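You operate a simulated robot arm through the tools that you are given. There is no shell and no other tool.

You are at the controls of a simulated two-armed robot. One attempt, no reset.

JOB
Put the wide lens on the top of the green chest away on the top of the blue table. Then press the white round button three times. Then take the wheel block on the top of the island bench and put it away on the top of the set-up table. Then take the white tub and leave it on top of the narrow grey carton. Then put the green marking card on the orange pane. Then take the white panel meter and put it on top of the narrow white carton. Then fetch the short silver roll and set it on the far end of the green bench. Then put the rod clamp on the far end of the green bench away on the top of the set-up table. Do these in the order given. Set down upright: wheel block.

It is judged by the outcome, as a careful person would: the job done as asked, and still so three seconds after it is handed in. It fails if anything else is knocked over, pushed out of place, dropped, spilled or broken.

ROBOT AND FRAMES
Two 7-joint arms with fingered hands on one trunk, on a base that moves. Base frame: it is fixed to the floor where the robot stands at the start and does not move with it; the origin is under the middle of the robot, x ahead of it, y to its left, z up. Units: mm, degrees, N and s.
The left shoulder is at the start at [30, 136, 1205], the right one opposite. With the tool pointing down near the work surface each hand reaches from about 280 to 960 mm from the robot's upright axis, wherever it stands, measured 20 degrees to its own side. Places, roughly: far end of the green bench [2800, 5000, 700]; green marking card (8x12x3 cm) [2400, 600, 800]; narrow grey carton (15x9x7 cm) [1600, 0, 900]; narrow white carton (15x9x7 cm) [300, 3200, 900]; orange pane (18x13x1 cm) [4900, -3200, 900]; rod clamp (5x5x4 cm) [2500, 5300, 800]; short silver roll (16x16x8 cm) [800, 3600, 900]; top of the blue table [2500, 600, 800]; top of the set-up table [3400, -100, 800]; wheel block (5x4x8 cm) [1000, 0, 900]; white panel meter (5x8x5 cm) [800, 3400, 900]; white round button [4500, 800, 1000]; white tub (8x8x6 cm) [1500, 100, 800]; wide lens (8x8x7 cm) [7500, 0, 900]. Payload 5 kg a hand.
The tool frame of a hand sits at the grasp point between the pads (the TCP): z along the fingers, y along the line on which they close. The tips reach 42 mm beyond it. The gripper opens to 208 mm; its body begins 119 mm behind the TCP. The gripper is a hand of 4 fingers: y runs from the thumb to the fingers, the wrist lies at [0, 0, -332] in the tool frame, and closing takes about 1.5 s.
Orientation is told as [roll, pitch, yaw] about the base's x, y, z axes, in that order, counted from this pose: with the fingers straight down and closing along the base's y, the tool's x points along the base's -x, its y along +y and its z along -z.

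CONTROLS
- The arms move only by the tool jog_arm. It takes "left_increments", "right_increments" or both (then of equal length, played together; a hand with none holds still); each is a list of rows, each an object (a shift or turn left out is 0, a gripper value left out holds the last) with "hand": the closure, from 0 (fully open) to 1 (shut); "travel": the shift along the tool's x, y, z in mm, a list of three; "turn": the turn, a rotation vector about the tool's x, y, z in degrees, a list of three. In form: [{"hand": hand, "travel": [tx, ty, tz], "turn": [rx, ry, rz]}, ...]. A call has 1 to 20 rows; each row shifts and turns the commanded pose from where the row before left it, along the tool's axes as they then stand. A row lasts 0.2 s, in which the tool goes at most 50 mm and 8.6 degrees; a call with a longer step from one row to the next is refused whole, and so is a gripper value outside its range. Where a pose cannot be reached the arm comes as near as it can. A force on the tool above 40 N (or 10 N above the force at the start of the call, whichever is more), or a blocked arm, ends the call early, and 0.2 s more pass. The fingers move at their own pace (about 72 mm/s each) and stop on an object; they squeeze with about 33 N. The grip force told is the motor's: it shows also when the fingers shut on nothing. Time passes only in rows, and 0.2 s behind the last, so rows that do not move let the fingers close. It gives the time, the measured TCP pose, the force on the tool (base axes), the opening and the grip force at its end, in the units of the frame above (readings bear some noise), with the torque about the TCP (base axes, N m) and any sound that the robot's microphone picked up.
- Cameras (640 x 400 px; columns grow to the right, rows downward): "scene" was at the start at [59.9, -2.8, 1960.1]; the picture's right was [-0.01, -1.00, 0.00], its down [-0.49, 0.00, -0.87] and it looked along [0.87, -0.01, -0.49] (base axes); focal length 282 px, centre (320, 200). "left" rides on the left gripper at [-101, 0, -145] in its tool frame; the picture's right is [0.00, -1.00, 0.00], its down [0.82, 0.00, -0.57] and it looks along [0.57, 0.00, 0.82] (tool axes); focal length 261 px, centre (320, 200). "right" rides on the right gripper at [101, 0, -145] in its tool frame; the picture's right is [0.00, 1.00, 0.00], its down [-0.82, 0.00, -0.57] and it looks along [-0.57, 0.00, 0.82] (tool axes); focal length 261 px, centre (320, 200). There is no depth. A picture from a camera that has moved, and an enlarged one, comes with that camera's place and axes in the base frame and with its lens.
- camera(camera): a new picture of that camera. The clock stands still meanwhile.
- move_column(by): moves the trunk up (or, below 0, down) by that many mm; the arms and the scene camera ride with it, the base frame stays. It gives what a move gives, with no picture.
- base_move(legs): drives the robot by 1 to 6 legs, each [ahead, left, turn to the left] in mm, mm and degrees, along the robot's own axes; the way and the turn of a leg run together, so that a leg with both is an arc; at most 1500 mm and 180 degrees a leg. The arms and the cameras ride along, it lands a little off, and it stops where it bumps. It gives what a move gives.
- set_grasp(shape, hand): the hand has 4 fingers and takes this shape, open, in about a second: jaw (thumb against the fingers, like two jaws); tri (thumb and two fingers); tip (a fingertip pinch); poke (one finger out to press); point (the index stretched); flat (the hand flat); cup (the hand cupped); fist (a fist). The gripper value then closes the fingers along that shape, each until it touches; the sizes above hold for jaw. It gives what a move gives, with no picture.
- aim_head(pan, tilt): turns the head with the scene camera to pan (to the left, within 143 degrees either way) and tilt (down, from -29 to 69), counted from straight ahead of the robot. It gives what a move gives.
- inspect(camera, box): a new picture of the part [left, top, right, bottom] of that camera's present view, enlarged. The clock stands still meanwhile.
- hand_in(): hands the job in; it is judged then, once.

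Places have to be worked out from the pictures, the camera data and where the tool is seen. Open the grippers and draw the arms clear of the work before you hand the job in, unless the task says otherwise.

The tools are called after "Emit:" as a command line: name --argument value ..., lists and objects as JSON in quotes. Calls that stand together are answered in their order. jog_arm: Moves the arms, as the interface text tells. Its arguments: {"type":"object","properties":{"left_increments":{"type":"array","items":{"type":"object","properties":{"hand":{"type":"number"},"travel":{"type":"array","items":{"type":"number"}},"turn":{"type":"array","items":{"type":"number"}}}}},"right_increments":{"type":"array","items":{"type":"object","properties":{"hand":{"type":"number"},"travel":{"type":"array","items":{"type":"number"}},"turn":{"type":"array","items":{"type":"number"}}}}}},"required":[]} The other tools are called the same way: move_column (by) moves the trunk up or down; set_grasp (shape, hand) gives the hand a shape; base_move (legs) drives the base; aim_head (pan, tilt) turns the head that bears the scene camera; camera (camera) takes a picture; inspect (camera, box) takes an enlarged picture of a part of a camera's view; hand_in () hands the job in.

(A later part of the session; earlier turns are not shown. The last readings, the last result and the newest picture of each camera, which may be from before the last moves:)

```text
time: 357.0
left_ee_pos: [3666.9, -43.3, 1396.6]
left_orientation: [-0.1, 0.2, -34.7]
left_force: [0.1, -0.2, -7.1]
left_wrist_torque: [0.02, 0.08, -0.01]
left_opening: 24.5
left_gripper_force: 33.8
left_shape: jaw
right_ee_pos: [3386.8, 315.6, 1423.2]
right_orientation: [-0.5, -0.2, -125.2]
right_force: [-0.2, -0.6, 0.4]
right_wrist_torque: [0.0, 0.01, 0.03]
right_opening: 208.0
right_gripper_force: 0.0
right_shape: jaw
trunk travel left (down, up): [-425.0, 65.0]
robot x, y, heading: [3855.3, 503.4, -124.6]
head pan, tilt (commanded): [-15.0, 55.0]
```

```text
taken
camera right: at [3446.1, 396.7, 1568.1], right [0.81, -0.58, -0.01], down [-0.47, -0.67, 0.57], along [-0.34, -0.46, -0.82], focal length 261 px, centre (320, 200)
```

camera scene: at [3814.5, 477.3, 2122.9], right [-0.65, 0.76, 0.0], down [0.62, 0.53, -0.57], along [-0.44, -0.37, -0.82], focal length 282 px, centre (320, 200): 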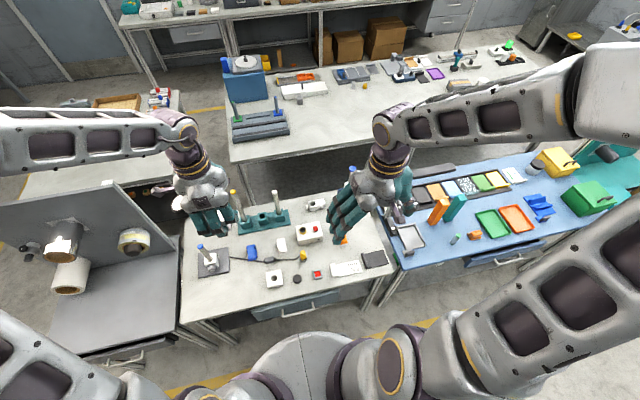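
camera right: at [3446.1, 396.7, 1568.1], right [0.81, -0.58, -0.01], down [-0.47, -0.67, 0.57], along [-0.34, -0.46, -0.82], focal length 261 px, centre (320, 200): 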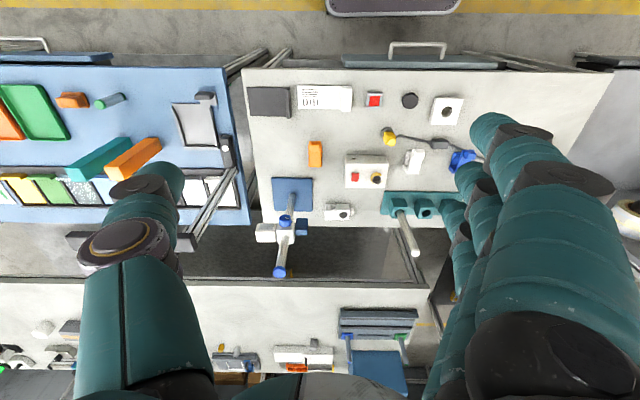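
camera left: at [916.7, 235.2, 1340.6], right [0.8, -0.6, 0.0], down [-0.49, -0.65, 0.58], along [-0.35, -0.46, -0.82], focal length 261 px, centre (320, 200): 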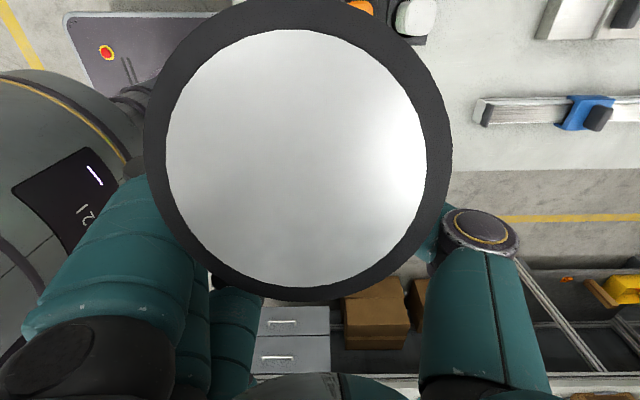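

The table is busy. I zoom in from the head camera to judge the free spots.

Emit:
inspect --camera "scene" --box '[170, 180, 410, 330]'

Emit:
inspect --camera "right" --box '[230, 60, 630, 260]'

```text
2.67 times, centred on (290, 255) of scene
camera zoom: at [3814.5, 477.3, 2122.9], right [-0.65, 0.76, 0.0], down [0.62, 0.53, -0.57], along [-0.44, -0.37, -0.82], focal length 751 px, centre (400, 53)
```

zoom: 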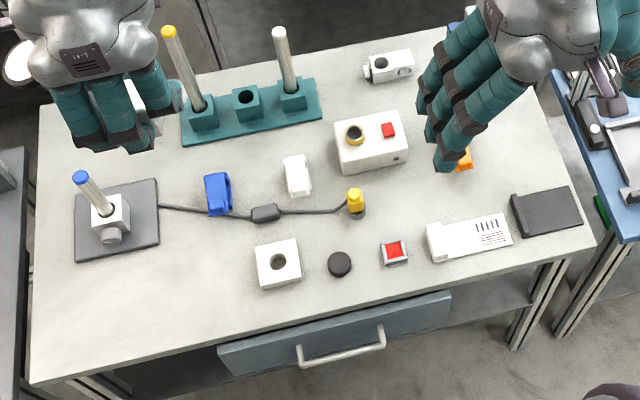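

```text
1.60 times, centred on (430, 160) of right
camera zoom: at [3446.1, 396.7, 1568.1], right [0.81, -0.58, -0.01], down [-0.47, -0.67, 0.57], along [-0.34, -0.46, -0.82], focal length 417 px, centre (144, 264)
```

zoom: 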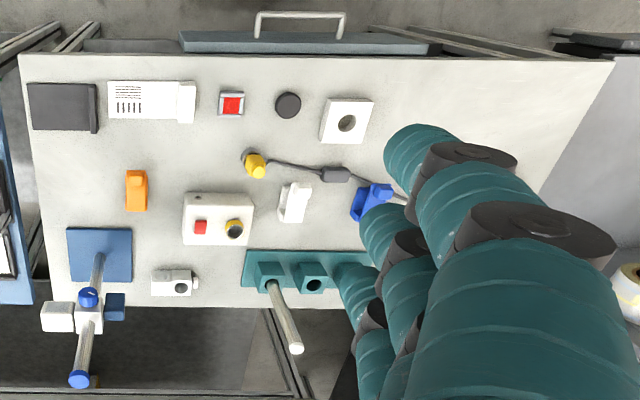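

There is a large free area on the near-left part of the table (left of the white square, in front of the black-based device), at about 525 mm ahead and 255 mm left of me. I move the block over it and lower the trunk.

Emit:
jog_arm --left_increments '[{"travel": [-33, 10.3, 0]}, {"travel": [-33, 10.3, 0]}, {"travel": [-33, 10.3, 0]}, {}]'

Emit:
move_column --by -200

Emit:
camera --camera "scene"

Emit:
camera --camera "right"

```text
time: 358.0
left_ee_pos: [3764.9, -72.5, 1395.9]
left_orientation: [-0.2, 0.1, -34.6]
left_force: [0.2, 0.3, -7.7]
left_wrist_torque: [0.05, 0.07, -0.02]
left_opening: 24.7
left_gripper_force: 32.7
left_shape: jaw
right_ee_pos: [3386.1, 316.1, 1422.8]
right_orientation: [-0.5, -0.1, -125.2]
right_force: [-0.5, -0.1, -0.7]
right_wrist_torque: [-0.03, -0.05, -0.03]
right_opening: 208.2
right_gripper_force: 0.1
right_shape: jaw
trunk travel left (down, up): [-425.0, 65.0]
robot x, y, heading: [3853.1, 499.8, -124.6]
head pan, tilt (commanded): [-15.0, 55.0]
```

```text
time: 360.1
left_ee_pos: [3766.4, -72.8, 1195.3]
left_orientation: [-0.2, 0.2, -34.7]
left_force: [-0.2, -0.2, -6.8]
left_wrist_torque: [0.05, 0.11, -0.01]
left_opening: 24.4
left_gripper_force: 32.8
left_shape: jaw
right_ee_pos: [3387.3, 315.6, 1224.2]
right_orientation: [-0.5, -0.1, -125.3]
right_force: [0.2, -0.4, -1.2]
right_wrist_torque: [0.0, 0.0, -0.01]
right_opening: 207.8
right_gripper_force: 0.0
right_shape: jaw
trunk travel left (down, up): [-225.0, 265.0]
robot x, y, heading: [3855.2, 501.9, -124.8]
head pan, tilt (commanded): [-15.0, 55.0]
```

```text
taken
camera scene: at [3814.8, 477.4, 1923.1], right [-0.65, 0.76, 0.0], down [0.62, 0.53, -0.57], along [-0.44, -0.37, -0.82], focal length 282 px, centre (320, 200)
```

scene: 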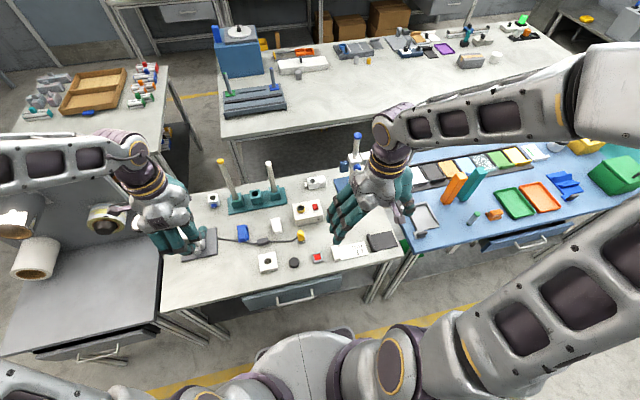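

```text
taken
camera right: at [3446.3, 396.8, 1368.4], right [0.81, -0.58, -0.01], down [-0.47, -0.67, 0.57], along [-0.34, -0.46, -0.82], focal length 261 px, centre (320, 200)
```

right: 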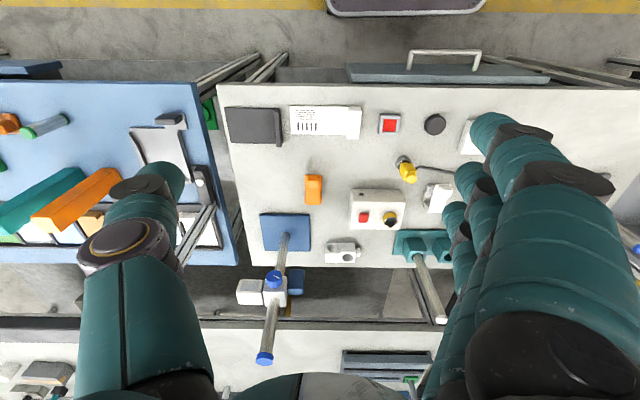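

The spot below the block is free. I descend toward the table.

Emit:
jog_arm --left_increments '[{"travel": [0, 0, 45]}, {"travel": [0, 0, 45]}, {"travel": [0, 0, 45]}, {"travel": [0, 0, 45]}, {"travel": [0, 0, 45]}, {}]'

Emit:
inspect --camera "scene" --box '[140, 200, 300, 300]'

Emit:
camera --camera "left"

```text
time: 361.6
left_ee_pos: [3766.7, -71.7, 970.2]
left_orientation: [-0.1, 0.2, -34.6]
left_force: [-0.3, 0.8, -7.8]
left_wrist_torque: [-0.01, 0.11, 0.02]
left_opening: 24.6
left_gripper_force: 33.1
left_shape: jaw
right_ee_pos: [3387.3, 317.1, 1223.9]
right_orientation: [-0.5, -0.2, -125.2]
right_force: [0.2, 0.7, 1.0]
right_wrist_torque: [-0.09, 0.02, -0.02]
right_opening: 208.3
right_gripper_force: 0.0
right_shape: jaw
trunk travel left (down, up): [-225.0, 265.0]
robot x, y, heading: [3855.5, 500.9, -124.7]
head pan, tilt (commanded): [-15.0, 55.0]
```

```text
4.00 times, centred on (220, 250) of scene
camera zoom: at [3815.3, 478.8, 1923.0], right [-0.65, 0.76, 0.0], down [0.62, 0.53, -0.57], along [-0.44, -0.37, -0.82], focal length 1126 px, centre (720, 0)
```

zoom: 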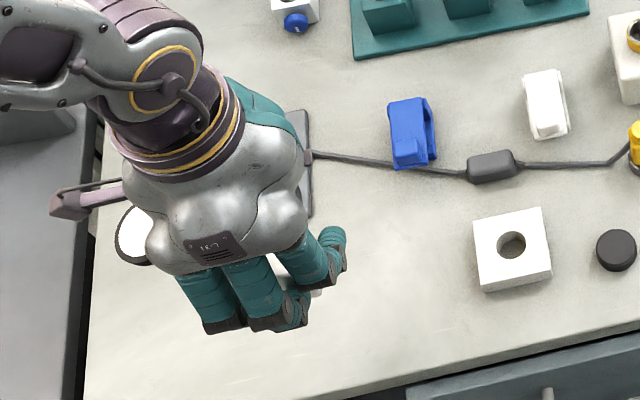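

```text
taken
camera left: at [3850.8, -128.2, 1116.2], right [-0.57, -0.82, 0.0], down [-0.67, 0.46, 0.58], along [-0.48, 0.32, -0.82], focal length 261 px, centre (320, 200)
```

left: 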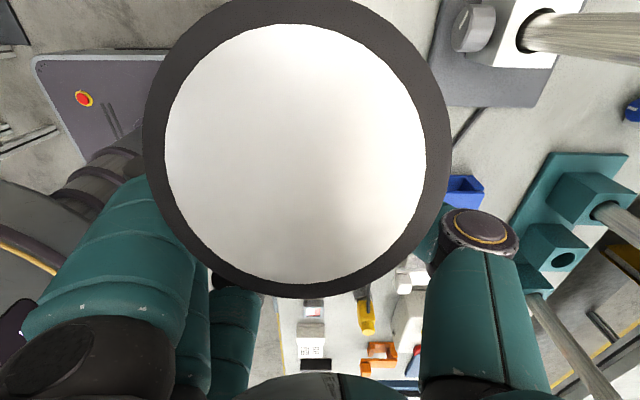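

The descent is clear of the neighbouring device. I continue to just above the expected height, then step down until contact.

Emit:
jog_arm --left_increments '[{"travel": [0, 0, 35]}, {"travel": [0, 0, 35]}, {}]'

Emit:
jog_arm --left_increments '[{"travel": [0, 0, 4]}, {"travel": [0, 0, 4]}, {}]'

```text
time: 362.4
left_ee_pos: [3765.2, -69.3, 900.4]
left_orientation: [-0.1, 0.1, -34.7]
left_force: [0.1, 0.5, -6.7]
left_wrist_torque: [-0.01, 0.1, 0.03]
left_opening: 24.4
left_gripper_force: 32.8
left_shape: jaw
right_ee_pos: [3387.2, 315.7, 1223.1]
right_orientation: [-0.5, -0.1, -125.3]
right_force: [0.5, 0.6, -0.4]
right_wrist_torque: [-0.04, 0.01, -0.01]
right_opening: 207.8
right_gripper_force: 0.0
right_shape: jaw
trunk travel left (down, up): [-225.0, 265.0]
robot x, y, heading: [3851.9, 501.1, -124.6]
head pan, tilt (commanded): [-15.0, 55.0]
```

```text
time: 363.1
left_ee_pos: [3765.0, -70.8, 893.3]
left_orientation: [-0.1, 0.2, -34.7]
left_force: [0.2, -0.3, -7.4]
left_wrist_torque: [0.06, 0.12, 0.02]
left_opening: 24.4
left_gripper_force: 33.1
left_shape: jaw
right_ee_pos: [3387.7, 315.2, 1222.7]
right_orientation: [-0.5, 0.0, -125.2]
right_force: [0.3, 0.5, -0.2]
right_wrist_torque: [0.01, -0.02, -0.01]
right_opening: 208.1
right_gripper_force: 0.0
right_shape: jaw
trunk travel left (down, up): [-225.0, 265.0]
robot x, y, heading: [3854.7, 504.7, -124.7]
head pan, tilt (commanded): [-15.0, 55.0]
```

Still free at 893. I step down further, reading the force after each step.

Emit:
jog_arm --left_increments '[{"travel": [0, 0, 3]}, {"travel": [0, 0, 3]}, {}]'

Emit:
jog_arm --left_increments '[{"travel": [0, 0, 3]}, {}]'

Emit:
inspect --camera "scene" --box '[180, 230, 260, 280]'

```text
time: 363.9
left_ee_pos: [3764.8, -71.3, 887.1]
left_orientation: [-0.2, 0.2, -34.7]
left_force: [-0.3, -0.7, -7.0]
left_wrist_torque: [0.07, 0.11, 0.04]
left_opening: 24.6
left_gripper_force: 32.4
left_shape: jaw
right_ee_pos: [3387.4, 317.0, 1223.8]
right_orientation: [-0.5, -0.2, -125.2]
right_force: [-0.2, 0.1, 0.1]
right_wrist_torque: [0.0, 0.02, 0.0]
right_opening: 208.1
right_gripper_force: 0.0
right_shape: jaw
trunk travel left (down, up): [-225.0, 265.0]
robot x, y, heading: [3853.3, 502.7, -124.6]
head pan, tilt (commanded): [-15.0, 55.0]
```

```text
time: 364.6
left_ee_pos: [3766.2, -70.9, 883.8]
left_orientation: [-0.1, 0.2, -34.6]
left_force: [-0.3, 0.2, -7.0]
left_wrist_torque: [0.04, 0.13, 0.03]
left_opening: 24.3
left_gripper_force: 33.3
left_shape: jaw
right_ee_pos: [3387.8, 316.1, 1224.4]
right_orientation: [-0.5, -0.1, -125.2]
right_force: [1.5, 0.7, 0.5]
right_wrist_torque: [0.04, -0.01, 0.01]
right_opening: 208.0
right_gripper_force: 0.0
right_shape: jaw
trunk travel left (down, up): [-225.0, 265.0]
robot x, y, heading: [3851.6, 500.7, -124.6]
head pan, tilt (commanded): [-15.0, 55.0]
```

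```text
8.00 times, centred on (220, 255) of scene
camera zoom: at [3814.8, 477.4, 1922.9], right [-0.65, 0.76, 0.0], down [0.62, 0.53, -0.57], along [-0.44, -0.37, -0.82], focal length 2253 px, centre (1120, -240)
```

zoom: 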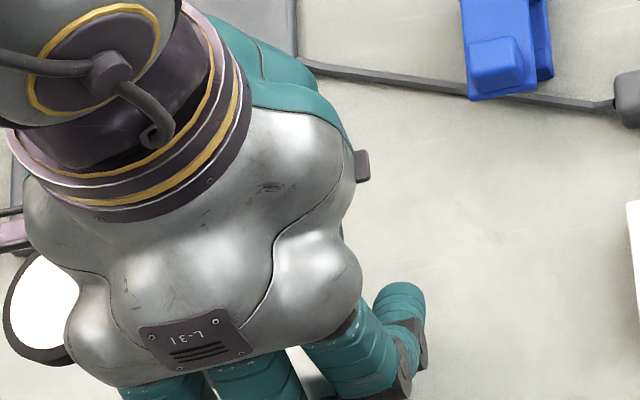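

No contact at 884; I continue stepping.

Emit:
jog_arm --left_increments '[{"travel": [0, 0, 3]}, {"travel": [0, 0, 2]}, {}]'

Emit:
jog_arm --left_increments '[{"travel": [0, 0, 3]}, {}]'

```text
time: 365.4
left_ee_pos: [3765.2, -72.4, 878.6]
left_orientation: [-0.2, 0.3, -34.7]
left_force: [0.1, 0.4, -6.6]
left_wrist_torque: [0.07, 0.11, 0.04]
left_opening: 24.5
left_gripper_force: 32.7
left_shape: jaw
right_ee_pos: [3386.7, 315.1, 1223.0]
right_orientation: [-0.5, -0.1, -125.2]
right_force: [-0.1, -0.2, 0.1]
right_wrist_torque: [-0.03, -0.01, 0.03]
right_opening: 208.2
right_gripper_force: 0.0
right_shape: jaw
trunk travel left (down, up): [-225.0, 265.0]
robot x, y, heading: [3854.9, 500.4, -124.8]
head pan, tilt (commanded): [-15.0, 55.0]
```

```text
time: 365.9
left_ee_pos: [3764.9, -72.8, 875.4]
left_orientation: [-0.1, 0.3, -34.7]
left_force: [0.5, -0.8, -7.5]
left_wrist_torque: [0.05, 0.12, -0.01]
left_opening: 24.8
left_gripper_force: 33.4
left_shape: jaw
right_ee_pos: [3387.7, 316.8, 1223.6]
right_orientation: [-0.5, -0.2, -125.2]
right_force: [-0.4, 0.5, 0.0]
right_wrist_torque: [-0.02, 0.01, 0.01]
right_opening: 207.6
right_gripper_force: 0.0
right_shape: jaw
trunk travel left (down, up): [-225.0, 265.0]
robot x, y, heading: [3852.4, 499.9, -124.7]
head pan, tilt (commanded): [-15.0, 55.0]
```

Emit:
jog_arm --left_increments '[{"travel": [0, 0, 3]}, {"travel": [0, 0, 2]}, {}]'

Emit:
jog_arm --left_increments '[{"travel": [0, 0, 3]}, {}]'

```text
time: 366.8
left_ee_pos: [3763.3, -73.1, 870.8]
left_orientation: [-0.2, 0.2, -34.7]
left_force: [0.2, 0.3, -7.7]
left_wrist_torque: [0.02, 0.1, -0.03]
left_opening: 24.6
left_gripper_force: 32.9
left_shape: jaw
right_ee_pos: [3386.1, 314.8, 1223.1]
right_orientation: [-0.4, -0.1, -125.2]
right_force: [-0.4, 0.1, 0.3]
right_wrist_torque: [0.02, 0.02, -0.01]
right_opening: 208.0
right_gripper_force: 0.1
right_shape: jaw
trunk travel left (down, up): [-225.0, 265.0]
robot x, y, heading: [3854.0, 501.3, -124.8]
head pan, tilt (commanded): [-15.0, 55.0]
```

```text
time: 367.4
left_ee_pos: [3764.4, -72.4, 867.6]
left_orientation: [-0.1, 0.2, -34.7]
left_force: [0.2, 0.7, -6.9]
left_wrist_torque: [0.03, 0.1, 0.01]
left_opening: 24.5
left_gripper_force: 33.1
left_shape: jaw
right_ee_pos: [3387.4, 315.6, 1223.5]
right_orientation: [-0.5, 0.0, -125.1]
right_force: [0.1, -0.5, 0.2]
right_wrist_torque: [0.02, 0.0, 0.0]
right_opening: 207.9
right_gripper_force: 0.0
right_shape: jaw
trunk travel left (down, up): [-225.0, 265.0]
robot x, y, heading: [3857.1, 504.2, -124.8]
head pan, tilt (commanded): [-15.0, 55.0]
```

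The table may be as low as the blue one (≈790), giving contact near 858. I continue.

Emit:
jog_arm --left_increments '[{"travel": [0, 0, 3]}, {}]'

Emit:
jog_arm --left_increments '[{"travel": [0, 0, 3]}, {}]'

```text
time: 367.9
left_ee_pos: [3763.7, -73.4, 863.4]
left_orientation: [-0.2, 0.2, -34.7]
left_force: [0.3, 0.2, 3.7]
left_wrist_torque: [0.14, -0.19, 0.01]
left_opening: 24.7
left_gripper_force: 33.3
left_shape: jaw
right_ee_pos: [3387.0, 315.9, 1223.7]
right_orientation: [-0.5, -0.1, -125.3]
right_force: [-0.8, -0.2, -0.9]
right_wrist_torque: [0.0, 0.02, -0.01]
right_opening: 208.2
right_gripper_force: 0.1
right_shape: jaw
trunk travel left (down, up): [-225.0, 265.0]
robot x, y, heading: [3854.8, 505.3, -124.6]
head pan, tilt (commanded): [-15.0, 55.0]
```

```text
time: 368.6
left_ee_pos: [3761.8, -71.3, 861.9]
left_orientation: [-0.3, 0.3, -34.7]
left_force: [-3.2, -1.2, 17.8]
left_wrist_torque: [0.18, -0.42, -0.02]
left_opening: 26.2
left_gripper_force: 33.2
left_shape: jaw
right_ee_pos: [3387.4, 317.1, 1223.2]
right_orientation: [-0.5, -0.2, -125.2]
right_force: [0.5, -0.1, 0.0]
right_wrist_torque: [-0.03, -0.02, -0.01]
right_opening: 207.9
right_gripper_force: 0.2
right_shape: jaw
trunk travel left (down, up): [-225.0, 265.0]
robot x, y, heading: [3853.1, 504.3, -124.6]
head pan, tilt (commanded): [-15.0, 55.0]
```

The block is on the table. I open the fingers gradually to let it settle upright.

Emit:
jog_arm --left_increments '[{"hand": 0.76}, {"hand": 0.72}, {"hand": 0.68}, {"hand": 0.6}, {"hand": 0.55}, {}, {}]'

Emit:
camera --camera "left"

Emit:
inspect --camera "scene" --box '[140, 200, 300, 300]'

```text
time: 370.1
left_ee_pos: [3764.0, -71.4, 861.3]
left_orientation: [-0.1, 0.2, -34.6]
left_force: [0.8, -0.7, 0.6]
left_wrist_torque: [-0.02, 0.01, 0.02]
left_opening: 92.6
left_gripper_force: 0.2
left_shape: jaw
right_ee_pos: [3386.4, 317.2, 1223.4]
right_orientation: [-0.4, -0.1, -125.3]
right_force: [0.0, 0.1, -0.6]
right_wrist_torque: [0.0, 0.02, 0.02]
right_opening: 207.9
right_gripper_force: 0.1
right_shape: jaw
trunk travel left (down, up): [-225.0, 265.0]
robot x, y, heading: [3856.3, 499.4, -124.6]
head pan, tilt (commanded): [-15.0, 55.0]
```

```text
taken
camera left: at [3847.1, -128.0, 1006.2], right [-0.57, -0.82, 0.0], down [-0.67, 0.46, 0.58], along [-0.48, 0.32, -0.82], focal length 261 px, centre (320, 200)
```

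left: 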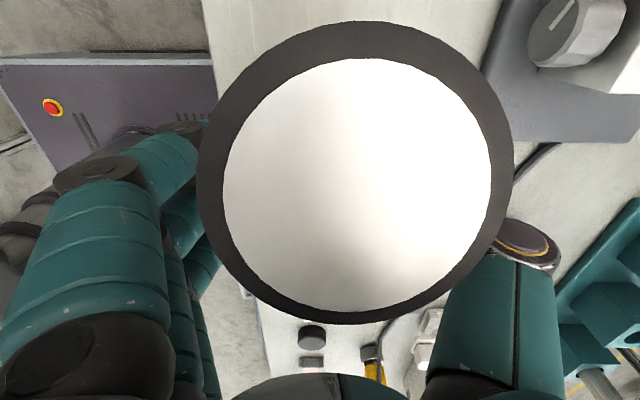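

```text
4.00 times, centred on (220, 250) of scene
camera zoom: at [3814.8, 477.8, 1922.9], right [-0.65, 0.76, 0.0], down [0.62, 0.53, -0.57], along [-0.44, -0.37, -0.82], focal length 1126 px, centre (720, 0)
```

zoom: 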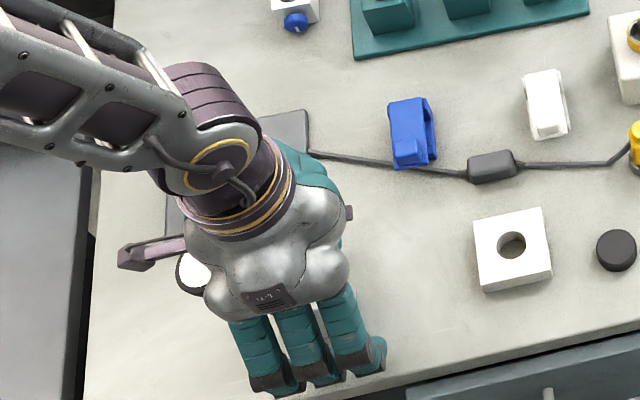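

Released with no load left. I lift the hand straight up and check the block.

Emit:
jog_arm --left_increments '[{"travel": [0, 0, -15]}, {"travel": [0, 0, -30]}, {"travel": [0, 0, -45]}, {"travel": [0, 0, -45]}, {"travel": [0, 0, -45]}, {"travel": [0, 0, -45]}, {"travel": [0, 0, -45]}, {"travel": [0, 0, -45]}]'

Emit:
camera --camera "left"

Emit:
inspect --camera "scene" --box '[140, 200, 300, 300]'

```text
time: 371.9
left_ee_pos: [3763.9, -71.7, 1178.0]
left_orientation: [-0.2, 0.2, -34.8]
left_force: [0.3, 1.3, 0.5]
left_wrist_torque: [-0.12, 0.05, 0.0]
left_opening: 93.0
left_gripper_force: 0.0
left_shape: jaw
right_ee_pos: [3387.2, 318.6, 1224.1]
right_orientation: [-0.5, -0.2, -125.3]
right_force: [0.0, 0.7, 0.0]
right_wrist_torque: [-0.09, 0.02, 0.01]
right_opening: 208.1
right_gripper_force: 0.0
right_shape: jaw
trunk travel left (down, up): [-225.0, 265.0]
robot x, y, heading: [3854.5, 504.5, -124.6]
head pan, tilt (commanded): [-15.0, 55.0]
```

```text
taken
camera left: at [3848.1, -128.4, 1322.5], right [-0.57, -0.82, 0.0], down [-0.67, 0.46, 0.58], along [-0.48, 0.32, -0.82], focal length 261 px, centre (320, 200)
```

left: 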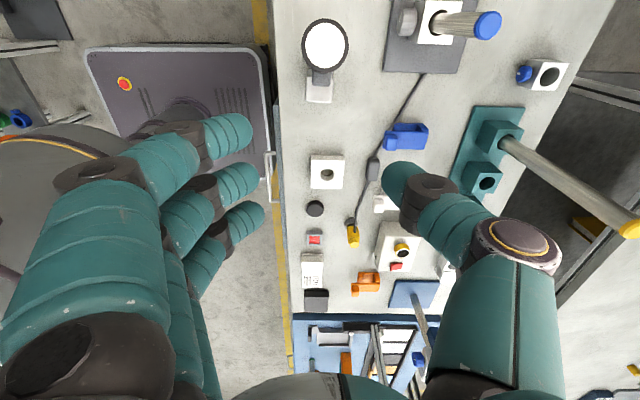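

```text
4.00 times, centred on (220, 250) of scene
camera zoom: at [3815.1, 479.7, 1923.0], right [-0.65, 0.76, 0.0], down [0.62, 0.53, -0.57], along [-0.44, -0.37, -0.82], focal length 1126 px, centre (720, 0)
```

zoom: 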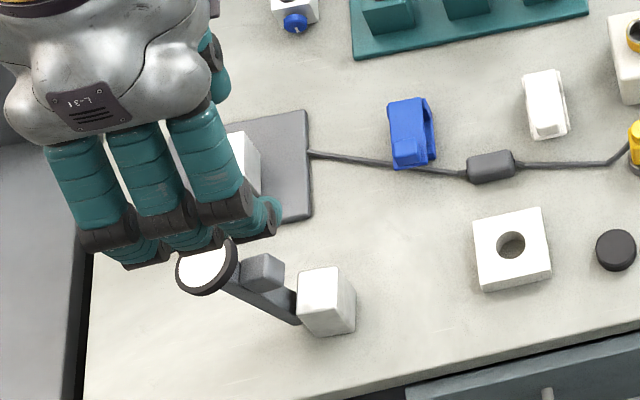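

The wheel block stands upright on the set-up table. Next is the white tub on the island: I bring the left hand back to its compact pose and raise the trunk for the drive.

Emit:
jog_arm --left_increments '[{"turn": [0, 0, 8.2], "hand": 0.0}, {"turn": [0, 0, 8.2]}, {"turn": [0, 0, 8.2]}, {"turn": [0, 0, 8.2]}, {"turn": [0, 0, 8.2]}, {"turn": [0, 0, 8.2]}, {"turn": [0, 0, 8.2]}, {"turn": [0, 0, 8.2]}, {"turn": [0, 0, 8.2]}, {"turn": [0, 0, 8.2]}, {"turn": [0, 0, 8]}, {"travel": [40, 15, 0]}, {"travel": [40, 15, 0]}, {"travel": [40, 15, 0]}]'

Emit:
move_column --by 200

Emit:
base_move --legs '[[0, -1400, -2.3], [0, -1400, 0], [0, -400, 0]]'

Emit:
aim_head --pan 0 --tilt 30

Emit:
camera --camera "scene"

```text
time: 374.9
left_ee_pos: [3873.6, 1.9, 1179.1]
left_orientation: [-0.2, -0.2, -124.8]
left_force: [0.8, 1.7, 0.7]
left_wrist_torque: [-0.16, 0.07, -0.01]
left_opening: 207.9
left_gripper_force: 0.1
left_shape: jaw
right_ee_pos: [3388.9, 319.6, 1225.3]
right_orientation: [-0.5, -0.1, -125.3]
right_force: [1.0, 1.2, 0.5]
right_wrist_torque: [-0.16, 0.09, -0.01]
right_opening: 207.9
right_gripper_force: 0.0
right_shape: jaw
trunk travel left (down, up): [-225.0, 265.0]
robot x, y, heading: [3857.3, 505.1, -124.6]
head pan, tilt (commanded): [-15.0, 55.0]
```

```text
time: 377.1
left_ee_pos: [3871.9, -0.2, 1376.5]
left_orientation: [-0.2, -0.1, -124.8]
left_force: [-0.3, 0.8, 0.7]
left_wrist_torque: [0.01, -0.01, 0.03]
left_opening: 207.9
left_gripper_force: 0.1
left_shape: jaw
right_ee_pos: [3387.7, 315.6, 1421.7]
right_orientation: [-0.6, -0.2, -125.1]
right_force: [0.1, -0.3, 0.2]
right_wrist_torque: [0.01, 0.02, 0.01]
right_opening: 208.1
right_gripper_force: 0.1
right_shape: jaw
trunk travel left (down, up): [-425.0, 65.0]
robot x, y, heading: [3855.3, 504.3, -124.8]
head pan, tilt (commanded): [-15.0, 55.0]
```

```text
time: 392.6
left_ee_pos: [1327.7, 1905.1, 1378.5]
left_orientation: [-0.3, -0.1, -128.2]
left_force: [0.3, 0.3, 1.0]
left_wrist_torque: [-0.02, 0.01, 0.02]
left_opening: 207.7
left_gripper_force: 0.0
left_shape: jaw
right_ee_pos: [864.3, 2250.4, 1423.3]
right_orientation: [-0.5, -0.1, -128.7]
right_force: [0.3, -0.5, 0.7]
right_wrist_torque: [0.0, 0.03, -0.04]
right_opening: 207.9
right_gripper_force: 0.0
right_shape: jaw
trunk travel left (down, up): [-425.0, 65.0]
robot x, y, heading: [1343.4, 2411.2, -128.5]
head pan, tilt (commanded): [-15.0, 55.0]
```

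```text
time: 393.5
left_ee_pos: [1329.3, 1905.8, 1377.0]
left_orientation: [-0.3, -0.1, -128.2]
left_force: [0.1, 0.0, 0.9]
left_wrist_torque: [0.03, 0.02, -0.01]
left_opening: 207.8
left_gripper_force: 0.1
left_shape: jaw
right_ee_pos: [864.1, 2251.8, 1422.9]
right_orientation: [-0.6, -0.2, -128.7]
right_force: [0.0, -0.4, -0.1]
right_wrist_torque: [0.01, 0.01, 0.04]
right_opening: 208.0
right_gripper_force: 0.1
right_shape: jaw
trunk travel left (down, up): [-425.0, 65.0]
robot x, y, heading: [1345.2, 2405.6, -128.2]
head pan, tilt (commanded): [0.0, 30.0]
```

```text
taken
camera scene: at [1303.0, 2358.2, 2158.9], right [-0.79, 0.62, 0.0], down [0.31, 0.39, -0.87], along [-0.54, -0.68, -0.5], focal length 282 px, centre (320, 200)
```

scene: 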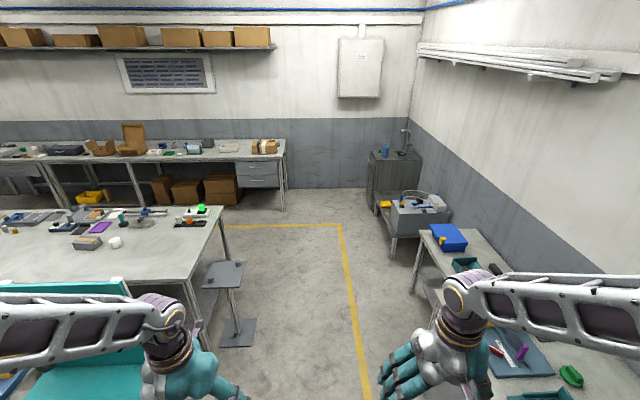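

The way down is clear. I drive to the aisle on the other side of the island and turn along it.

Emit:
base_move --legs '[[1400, 0, 1.5], [1390, 0, 0], [0, 0, 90]]'

Emit:
aim_head --pan 0 --tilt 30

Emit:
camera --camera "scene"

```text
time: 410.8
left_ee_pos: [180.3, 190.0, 1378.3]
left_orientation: [-0.2, -0.1, -34.8]
left_force: [-0.2, 1.3, 0.2]
left_wrist_torque: [0.03, 0.0, 0.0]
left_opening: 207.9
left_gripper_force: 0.1
left_shape: jaw
right_ee_pos: [-137.2, -294.0, 1424.0]
right_orientation: [-0.6, 0.0, -35.3]
right_force: [-0.6, -0.5, -0.6]
right_wrist_torque: [-0.03, 0.02, -0.02]
right_opening: 208.0
right_gripper_force: 0.0
right_shape: jaw
trunk travel left (down, up): [-425.0, 65.0]
robot x, y, heading: [-321.2, 173.7, -34.7]
head pan, tilt (commanded): [0.0, 30.0]
```

```text
time: 411.4
left_ee_pos: [180.0, 190.0, 1377.2]
left_orientation: [-0.2, -0.1, -34.8]
left_force: [-0.6, 0.0, 0.8]
left_wrist_torque: [0.0, -0.01, 0.0]
left_opening: 207.9
left_gripper_force: 0.1
left_shape: jaw
right_ee_pos: [-137.5, -294.8, 1422.7]
right_orientation: [-0.4, -0.1, -35.3]
right_force: [0.2, -0.2, -0.1]
right_wrist_torque: [0.01, -0.01, -0.01]
right_opening: 208.0
right_gripper_force: 0.1
right_shape: jaw
trunk travel left (down, up): [-425.0, 65.0]
robot x, y, heading: [-323.0, 172.3, -34.9]
head pan, tilt (commanded): [0.0, 30.0]
```

```text
taken
camera scene: at [-273.6, 136.5, 2159.0], right [-0.57, -0.82, 0.0], down [-0.41, 0.29, -0.87], along [0.71, -0.49, -0.5], focal length 282 px, centre (320, 200)
```

scene: 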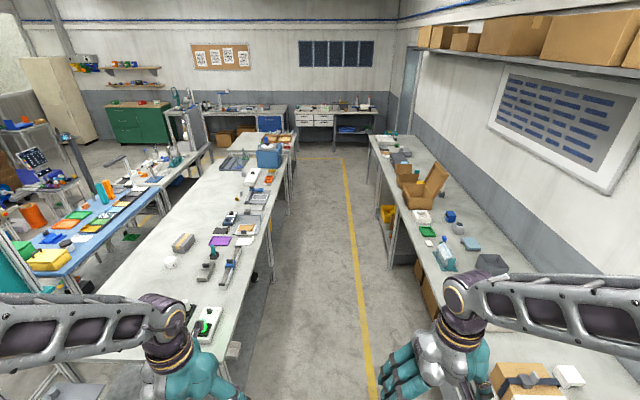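

I continue along the aisle and turn to face the island where the tub and the grey carton are.

Emit:
base_move --legs '[[1400, -10, -2.0], [0, 0, 90]]'

Emit:
aim_head --pan 0 --tilt 45

Emit:
camera --camera "scene"

```text
time: 422.2
left_ee_pos: [808.8, -154.0, 1378.5]
left_orientation: [-0.2, -0.1, 52.8]
left_force: [-0.6, 0.6, 0.6]
left_wrist_torque: [0.0, 0.02, 0.02]
left_opening: 207.7
left_gripper_force: 0.0
left_shape: jaw
right_ee_pos: [1281.1, -490.6, 1422.7]
right_orientation: [-0.5, -0.2, 52.3]
right_force: [-0.1, 0.7, -0.6]
right_wrist_torque: [0.01, 0.02, -0.03]
right_opening: 207.9
right_gripper_force: 0.0
right_shape: jaw
trunk travel left (down, up): [-425.0, 65.0]
robot x, y, heading: [802.2, -658.0, 52.7]
head pan, tilt (commanded): [0.0, 30.0]
```

```text
time: 423.0
left_ee_pos: [809.3, -154.7, 1377.6]
left_orientation: [-0.2, 0.0, 52.8]
left_force: [-0.8, 0.3, -0.1]
left_wrist_torque: [-0.02, -0.01, 0.01]
left_opening: 207.8
left_gripper_force: 0.1
left_shape: jaw
right_ee_pos: [1279.4, -492.0, 1423.4]
right_orientation: [-0.5, -0.2, 52.4]
right_force: [-0.3, -0.6, 0.4]
right_wrist_torque: [0.0, -0.01, -0.01]
right_opening: 207.9
right_gripper_force: 0.1
right_shape: jaw
trunk travel left (down, up): [-425.0, 65.0]
robot x, y, heading: [805.2, -658.4, 52.7]
head pan, tilt (commanded): [0.0, 45.0]
```

```text
taken
camera scene: at [834.8, -617.8, 2136.4], right [0.8, -0.6, 0.0], down [-0.43, -0.56, -0.71], along [0.43, 0.56, -0.71], focal length 282 px, centre (320, 200)
```

scene: 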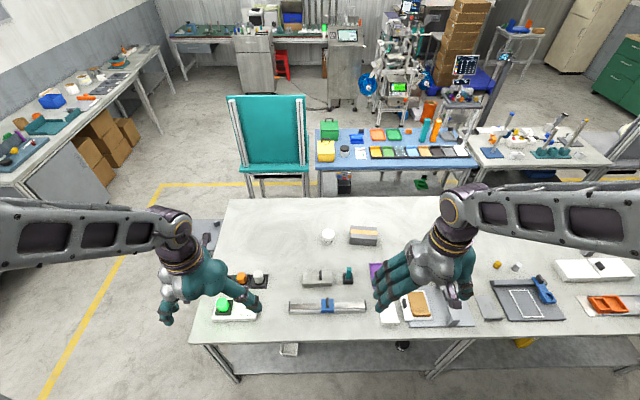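

I see the tub at about (1468, 143) and the grey carton at about (1632, 32). I drive closer so that both are within reach of the right hand.

Emit:
base_move --legs '[[160, 0, 0.4]]'

Emit:
move_column --by -200

Emit:
aim_head --pan -5 --tilt 45

Emit:
camera --camera "scene"

Emit:
inspect --camera "scene" --box '[280, 170, 400, 245]'

```text
time: 424.4
left_ee_pos: [902.2, -28.3, 1378.7]
left_orientation: [-0.1, -0.2, 53.0]
left_force: [0.1, -0.7, -0.4]
left_wrist_torque: [0.06, -0.05, 0.01]
left_opening: 207.9
left_gripper_force: 0.0
left_shape: jaw
right_ee_pos: [1374.6, -364.3, 1423.7]
right_orientation: [-0.7, -0.2, 52.5]
right_force: [-0.6, -0.3, 0.3]
right_wrist_torque: [0.06, -0.06, 0.01]
right_opening: 208.1
right_gripper_force: 0.2
right_shape: jaw
trunk travel left (down, up): [-425.0, 65.0]
robot x, y, heading: [899.7, -528.5, 52.9]
head pan, tilt (commanded): [0.0, 45.0]
```

```text
time: 426.6
left_ee_pos: [902.2, -27.1, 1179.5]
left_orientation: [-0.2, -0.2, 53.0]
left_force: [-0.2, -0.3, 0.1]
left_wrist_torque: [-0.02, 0.02, 0.02]
left_opening: 207.7
left_gripper_force: 0.0
left_shape: jaw
right_ee_pos: [1373.5, -364.5, 1223.0]
right_orientation: [-0.5, 0.0, 52.5]
right_force: [0.8, -1.0, -0.1]
right_wrist_torque: [-0.03, 0.03, -0.01]
right_opening: 208.0
right_gripper_force: 0.0
right_shape: jaw
trunk travel left (down, up): [-225.0, 265.0]
robot x, y, heading: [903.6, -529.8, 52.8]
head pan, tilt (commanded): [0.0, 45.0]
```

```text
time: 427.2
left_ee_pos: [903.1, -28.1, 1177.3]
left_orientation: [-0.2, -0.1, 53.1]
left_force: [-0.1, -1.1, -1.3]
left_wrist_torque: [0.02, 0.02, 0.0]
left_opening: 207.9
left_gripper_force: 0.1
left_shape: jaw
right_ee_pos: [1374.5, -363.7, 1223.1]
right_orientation: [-0.5, -0.2, 52.5]
right_force: [-0.8, 0.3, -1.2]
right_wrist_torque: [0.05, -0.02, 0.02]
right_opening: 207.9
right_gripper_force: 0.0
right_shape: jaw
trunk travel left (down, up): [-225.0, 265.0]
robot x, y, heading: [901.8, -531.3, 53.2]
head pan, tilt (commanded): [-5.0, 45.0]
```

```text
taken
camera scene: at [935.5, -495.8, 1936.4], right [0.74, -0.67, 0.0], down [-0.47, -0.53, -0.71], along [0.47, 0.53, -0.71], focal length 282 px, centre (320, 200)
```

scene: 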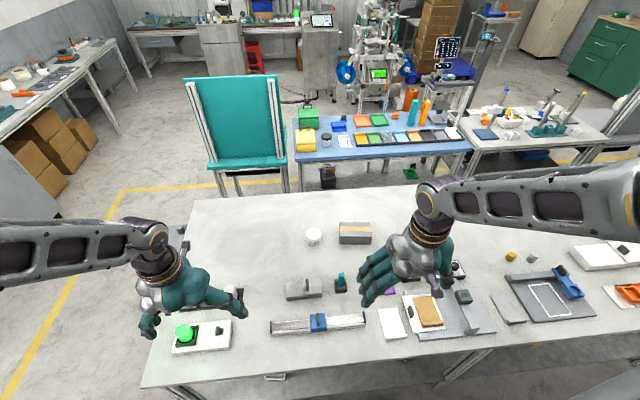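

```text
5.33 times, centred on (340, 208) of scene
camera zoom: at [935.5, -495.8, 1936.4], right [0.74, -0.67, 0.0], down [-0.47, -0.53, -0.71], along [0.47, 0.53, -0.71], focal length 1502 px, centre (213, 160)
```

zoom: 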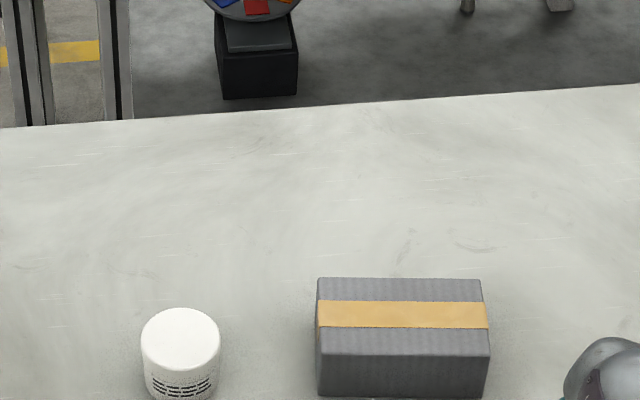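

The tub is a closed white jar at (1475, 146); the carton's top centre is at (1632, 24), z≈885. I bring the right hand over the tub, lowering as it extends.

Emit:
jog_arm --right_increments '[{"travel": [-40, 20, 20], "hand": 0.3}, {"travel": [-40, 20, 20]}, {"travel": [-40, 20, 20]}, {"travel": [-40, 20, 20]}, {"travel": [-40, 20, 20]}, {"travel": [-44, 21, 9]}, {"travel": [-44, 21, 9]}, {"travel": [-44, 21, 9]}, {"travel": [-44, 21, 9]}, {"travel": [-44, 21, 9]}, {"travel": [-44, 21, 9]}, {}]'

Emit:
camera --camera "right"

Emit:
camera --camera "scene"

```text
time: 429.9
left_ee_pos: [902.0, -30.2, 1178.4]
left_orientation: [-0.2, -0.2, 53.0]
left_force: [-0.6, -1.2, 0.2]
left_wrist_torque: [0.16, -0.03, 0.04]
left_opening: 207.5
left_gripper_force: 0.0
left_shape: jaw
right_ee_pos: [1479.3, 139.4, 1071.3]
right_orientation: [-0.6, -0.2, 52.4]
right_force: [0.3, -0.4, 0.7]
right_wrist_torque: [0.13, -0.02, 0.0]
right_opening: 145.8
right_gripper_force: 0.0
right_shape: jaw
trunk travel left (down, up): [-225.0, 265.0]
robot x, y, heading: [902.4, -531.4, 52.7]
head pan, tilt (commanded): [-5.0, 45.0]
```

```text
taken
camera right: at [1416.3, 60.3, 1215.5], right [-0.79, 0.61, -0.01], down [0.5, 0.65, 0.57], along [0.36, 0.45, -0.82], focal length 261 px, centre (320, 200)
```

right: 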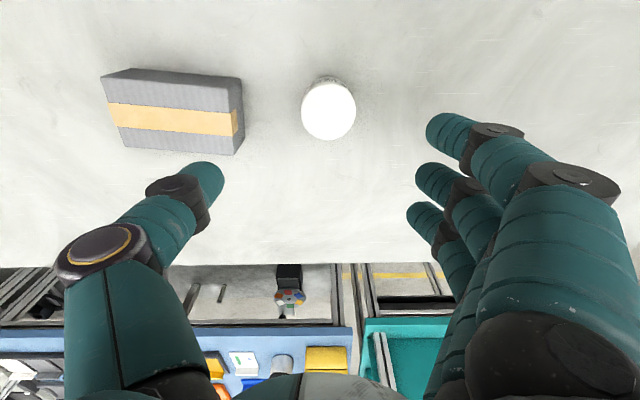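

```text
taken
camera scene: at [935.5, -498.7, 1936.5], right [0.74, -0.67, 0.0], down [-0.47, -0.52, -0.71], along [0.47, 0.53, -0.71], focal length 282 px, centre (320, 200)
```

scene: 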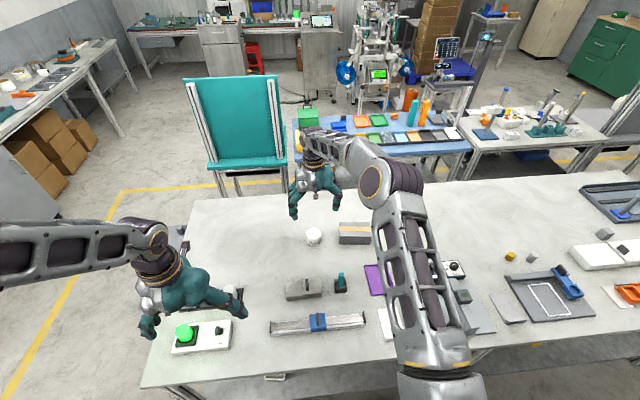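

The tub is centred about 10 mm left of the hand axis. I correct and descend around it.

Emit:
jog_arm --right_increments '[{"travel": [0, 10, 0], "hand": 0.42}, {"travel": [0, 0, 45]}, {"travel": [0, 0, 45]}, {"travel": [0, 0, 45]}, {"travel": [0, 0, 30]}, {}]'

Emit:
camera --camera "right"

```text
time: 431.2
left_ee_pos: [902.5, -29.3, 1178.4]
left_orientation: [-0.1, -0.1, 53.0]
left_force: [-0.8, 0.0, 0.6]
left_wrist_torque: [0.01, -0.02, 0.04]
left_opening: 207.8
left_gripper_force: 0.2
left_shape: jaw
right_ee_pos: [1474.3, 145.2, 903.2]
right_orientation: [-0.5, -0.2, 52.5]
right_force: [0.0, 0.1, -0.4]
right_wrist_torque: [0.04, -0.07, 0.07]
right_opening: 121.6
right_gripper_force: 0.0
right_shape: jaw
trunk travel left (down, up): [-225.0, 265.0]
robot x, y, heading: [899.6, -529.4, 53.0]
head pan, tilt (commanded): [-5.0, 45.0]
```

```text
taken
camera right: at [1409.9, 65.3, 1048.0], right [-0.79, 0.61, -0.01], down [0.5, 0.65, 0.57], along [0.36, 0.45, -0.82], focal length 261 px, centre (320, 200)
```

right: 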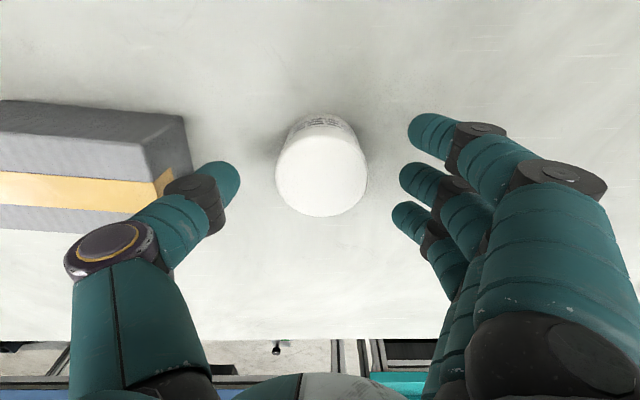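

The tub is well centred. I go down 25 mm more and close on it.

Emit:
jog_arm --right_increments '[{"travel": [0, 0, 13]}, {"travel": [0, 0, 12]}, {"hand": 0.55}, {"hand": 0.65}, {"hand": 0.8}, {}, {}, {}, {}]'

Emit:
camera --camera "right"

```text
time: 433.2
left_ee_pos: [902.1, -27.7, 1178.2]
left_orientation: [-0.2, -0.1, 53.0]
left_force: [-0.5, 0.0, -1.1]
left_wrist_torque: [0.04, 0.01, 0.0]
left_opening: 207.7
left_gripper_force: 0.0
left_shape: jaw
right_ee_pos: [1472.7, 146.8, 878.5]
right_orientation: [-0.5, -0.1, 52.5]
right_force: [0.6, -0.7, -0.8]
right_wrist_torque: [0.0, 0.02, 0.0]
right_opening: 53.5
right_gripper_force: 33.3
right_shape: jaw
trunk travel left (down, up): [-225.0, 265.0]
robot x, y, heading: [902.8, -531.6, 53.1]
head pan, tilt (commanded): [-5.0, 45.0]
```

```text
taken
camera right: at [1409.0, 67.2, 1023.1], right [-0.79, 0.61, -0.01], down [0.5, 0.65, 0.57], along [0.36, 0.45, -0.82], focal length 261 px, centre (320, 200)
```

right: 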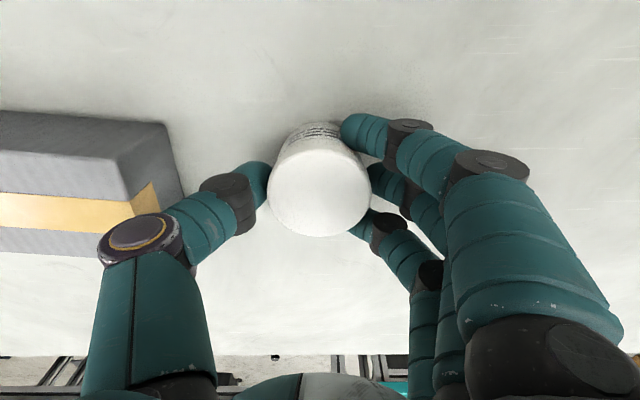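

Gripped. I lift the tub and carry it over the carton, 198 mm to the right.

Emit:
jog_arm --right_increments '[{"travel": [0, 0, -10]}, {"travel": [0, 0, -35]}, {"travel": [0, 0, -40]}, {"travel": [0, 0, -40]}, {}, {"travel": [0, -49.6, 0]}, {"travel": [0, -49.6, 0]}, {"travel": [0, -49.6, 0]}, {"travel": [0, -49.6, 0]}, {}]'

Emit:
camera --camera "right"

Emit:
camera --camera "scene"

```text
time: 435.4
left_ee_pos: [900.8, -25.9, 1176.6]
left_orientation: [-0.2, -0.1, 52.9]
left_force: [-0.8, 0.6, 0.0]
left_wrist_torque: [-0.1, -0.1, -0.02]
left_opening: 207.9
left_gripper_force: 0.1
left_shape: jaw
right_ee_pos: [1628.2, 28.1, 1006.6]
right_orientation: [-0.6, -0.1, 52.6]
right_force: [0.0, 0.4, -2.6]
right_wrist_torque: [-0.08, -0.1, 0.02]
right_opening: 53.2
right_gripper_force: 33.2
right_shape: jaw
trunk travel left (down, up): [-225.0, 265.0]
robot x, y, heading: [900.5, -533.2, 52.8]
head pan, tilt (commanded): [-5.0, 45.0]
```

```text
taken
camera right: at [1564.8, -51.5, 1151.2], right [-0.79, 0.61, -0.01], down [0.5, 0.65, 0.57], along [0.36, 0.45, -0.82], focal length 261 px, centre (320, 200)
```

right: 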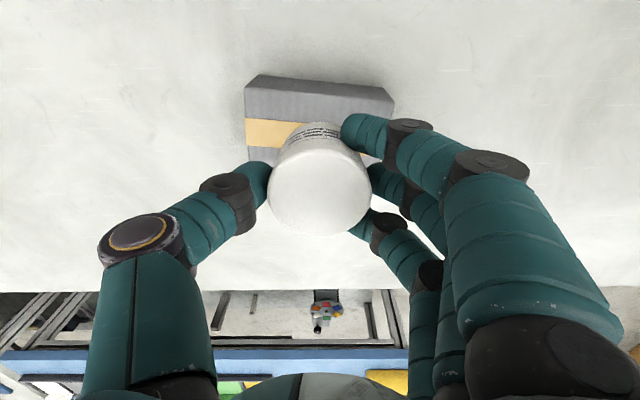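

```text
taken
camera scene: at [934.1, -493.7, 1936.3], right [0.74, -0.67, 0.0], down [-0.47, -0.53, -0.71], along [0.47, 0.53, -0.71], focal length 282 px, centre (320, 200)
```

scene: 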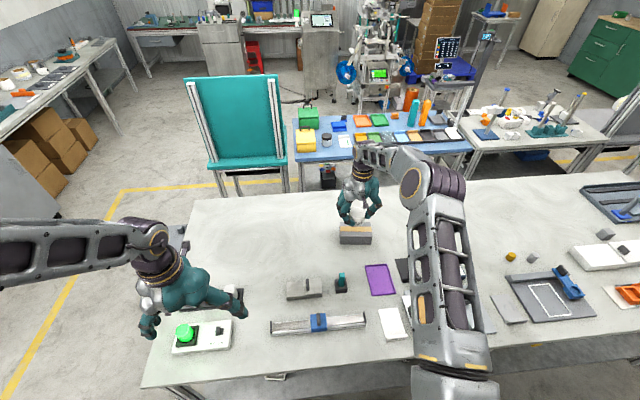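

The tub is centred over the carton's top (the tape runs under its middle). I lower to just above, then step down to contact.

Emit:
jog_arm --right_increments '[{"travel": [0, 0, 25]}, {"travel": [0, 0, 24]}, {}, {}]'

Emit:
jog_arm --right_increments '[{"travel": [0, 0, 3]}, {}]'

```text
time: 436.4
left_ee_pos: [903.1, -27.6, 1177.5]
left_orientation: [-0.2, -0.1, 52.9]
left_force: [-0.3, -0.4, 0.8]
left_wrist_torque: [0.02, 0.03, -0.02]
left_opening: 207.9
left_gripper_force: 0.2
left_shape: jaw
right_ee_pos: [1630.0, 26.2, 957.4]
right_orientation: [-0.4, -0.1, 52.5]
right_force: [-0.1, 0.0, -2.5]
right_wrist_torque: [0.0, -0.01, 0.03]
right_opening: 53.4
right_gripper_force: 31.8
right_shape: jaw
trunk travel left (down, up): [-225.0, 265.0]
robot x, y, heading: [896.3, -534.6, 53.1]
head pan, tilt (commanded): [-5.0, 45.0]
```

```text
time: 437.1
left_ee_pos: [902.5, -27.5, 1177.2]
left_orientation: [-0.1, 0.0, 53.0]
left_force: [0.6, -0.4, 0.5]
left_wrist_torque: [0.03, 0.01, 0.0]
left_opening: 207.7
left_gripper_force: 0.1
left_shape: jaw
right_ee_pos: [1628.8, 26.1, 952.0]
right_orientation: [-0.6, -0.2, 52.5]
right_force: [-0.1, -0.7, -3.2]
right_wrist_torque: [0.04, 0.04, 0.0]
right_opening: 53.4
right_gripper_force: 33.2
right_shape: jaw
trunk travel left (down, up): [-225.0, 265.0]
robot x, y, heading: [900.5, -529.7, 53.2]
head pan, tilt (commanded): [-5.0, 45.0]
```

Emit:
jog_arm --right_increments '[{"travel": [0, 0, 2]}, {}]'

Emit:
jog_arm --right_increments '[{"travel": [0, 0, 2]}, {}]'

Emit:
camera --camera "right"

```text
time: 437.6
left_ee_pos: [902.9, -27.8, 1178.2]
left_orientation: [-0.3, -0.1, 53.0]
left_force: [0.0, 0.0, -0.3]
left_wrist_torque: [-0.01, -0.01, -0.02]
left_opening: 207.8
left_gripper_force: 0.0
left_shape: jaw
right_ee_pos: [1630.2, 28.3, 950.9]
right_orientation: [-0.4, 0.0, 52.4]
right_force: [-0.5, 0.4, -2.6]
right_wrist_torque: [0.01, 0.01, -0.02]
right_opening: 53.3
right_gripper_force: 33.1
right_shape: jaw
trunk travel left (down, up): [-225.0, 265.0]
robot x, y, heading: [901.1, -532.7, 52.9]
head pan, tilt (commanded): [-5.0, 45.0]
```

```text
time: 438.2
left_ee_pos: [903.4, -28.4, 1177.1]
left_orientation: [-0.2, -0.1, 53.1]
left_force: [-0.5, 0.6, 0.2]
left_wrist_torque: [-0.01, 0.01, 0.02]
left_opening: 207.8
left_gripper_force: 0.0
left_shape: jaw
right_ee_pos: [1630.1, 26.5, 948.0]
right_orientation: [-0.5, -0.1, 52.5]
right_force: [0.1, -0.5, -2.3]
right_wrist_torque: [0.03, -0.01, -0.02]
right_opening: 53.4
right_gripper_force: 32.8
right_shape: jaw
trunk travel left (down, up): [-225.0, 265.0]
robot x, y, heading: [901.1, -531.1, 53.3]
head pan, tilt (commanded): [-5.0, 45.0]
```

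```text
taken
camera right: at [1565.8, -53.1, 1093.6], right [-0.79, 0.61, -0.01], down [0.5, 0.65, 0.57], along [0.36, 0.45, -0.82], focal length 261 px, centre (320, 200)
```

right: 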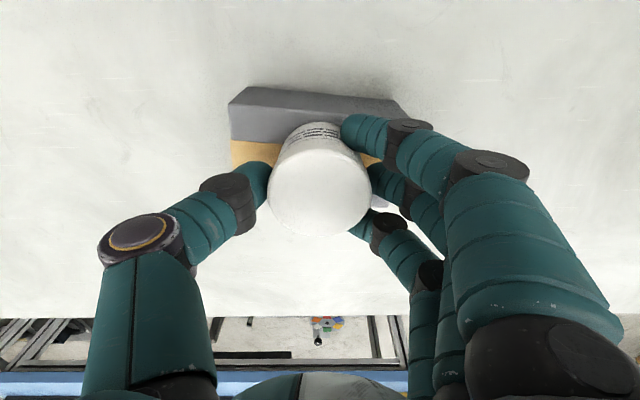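

Emit:
jog_arm --right_increments '[{"travel": [0, 0, 2]}, {}]'

Emit:
jog_arm --right_increments '[{"travel": [0, 0, 2]}, {}]'

```text
time: 438.9
left_ee_pos: [903.0, -28.6, 1177.8]
left_orientation: [-0.2, -0.1, 53.0]
left_force: [0.1, -0.4, 0.8]
left_wrist_torque: [0.02, 0.0, -0.01]
left_opening: 208.0
left_gripper_force: 0.0
left_shape: jaw
right_ee_pos: [1629.8, 27.5, 947.3]
right_orientation: [-0.5, -0.2, 52.5]
right_force: [-0.6, -0.9, -2.3]
right_wrist_torque: [0.07, -0.01, -0.02]
right_opening: 53.4
right_gripper_force: 33.0
right_shape: jaw
trunk travel left (down, up): [-225.0, 265.0]
robot x, y, heading: [898.4, -529.7, 53.2]
head pan, tilt (commanded): [-5.0, 45.0]
```

```text
time: 439.4
left_ee_pos: [902.5, -26.7, 1178.0]
left_orientation: [-0.2, -0.1, 53.0]
left_force: [0.1, -0.8, -0.6]
left_wrist_torque: [-0.01, 0.01, 0.0]
left_opening: 207.6
left_gripper_force: 0.1
left_shape: jaw
right_ee_pos: [1628.7, 26.0, 945.6]
right_orientation: [-0.5, -0.1, 52.6]
right_force: [-0.4, 0.1, -2.8]
right_wrist_torque: [0.01, 0.02, 0.01]
right_opening: 53.5
right_gripper_force: 32.8
right_shape: jaw
trunk travel left (down, up): [-225.0, 265.0]
robot x, y, heading: [900.4, -528.7, 53.1]
head pan, tilt (commanded): [-5.0, 45.0]
```

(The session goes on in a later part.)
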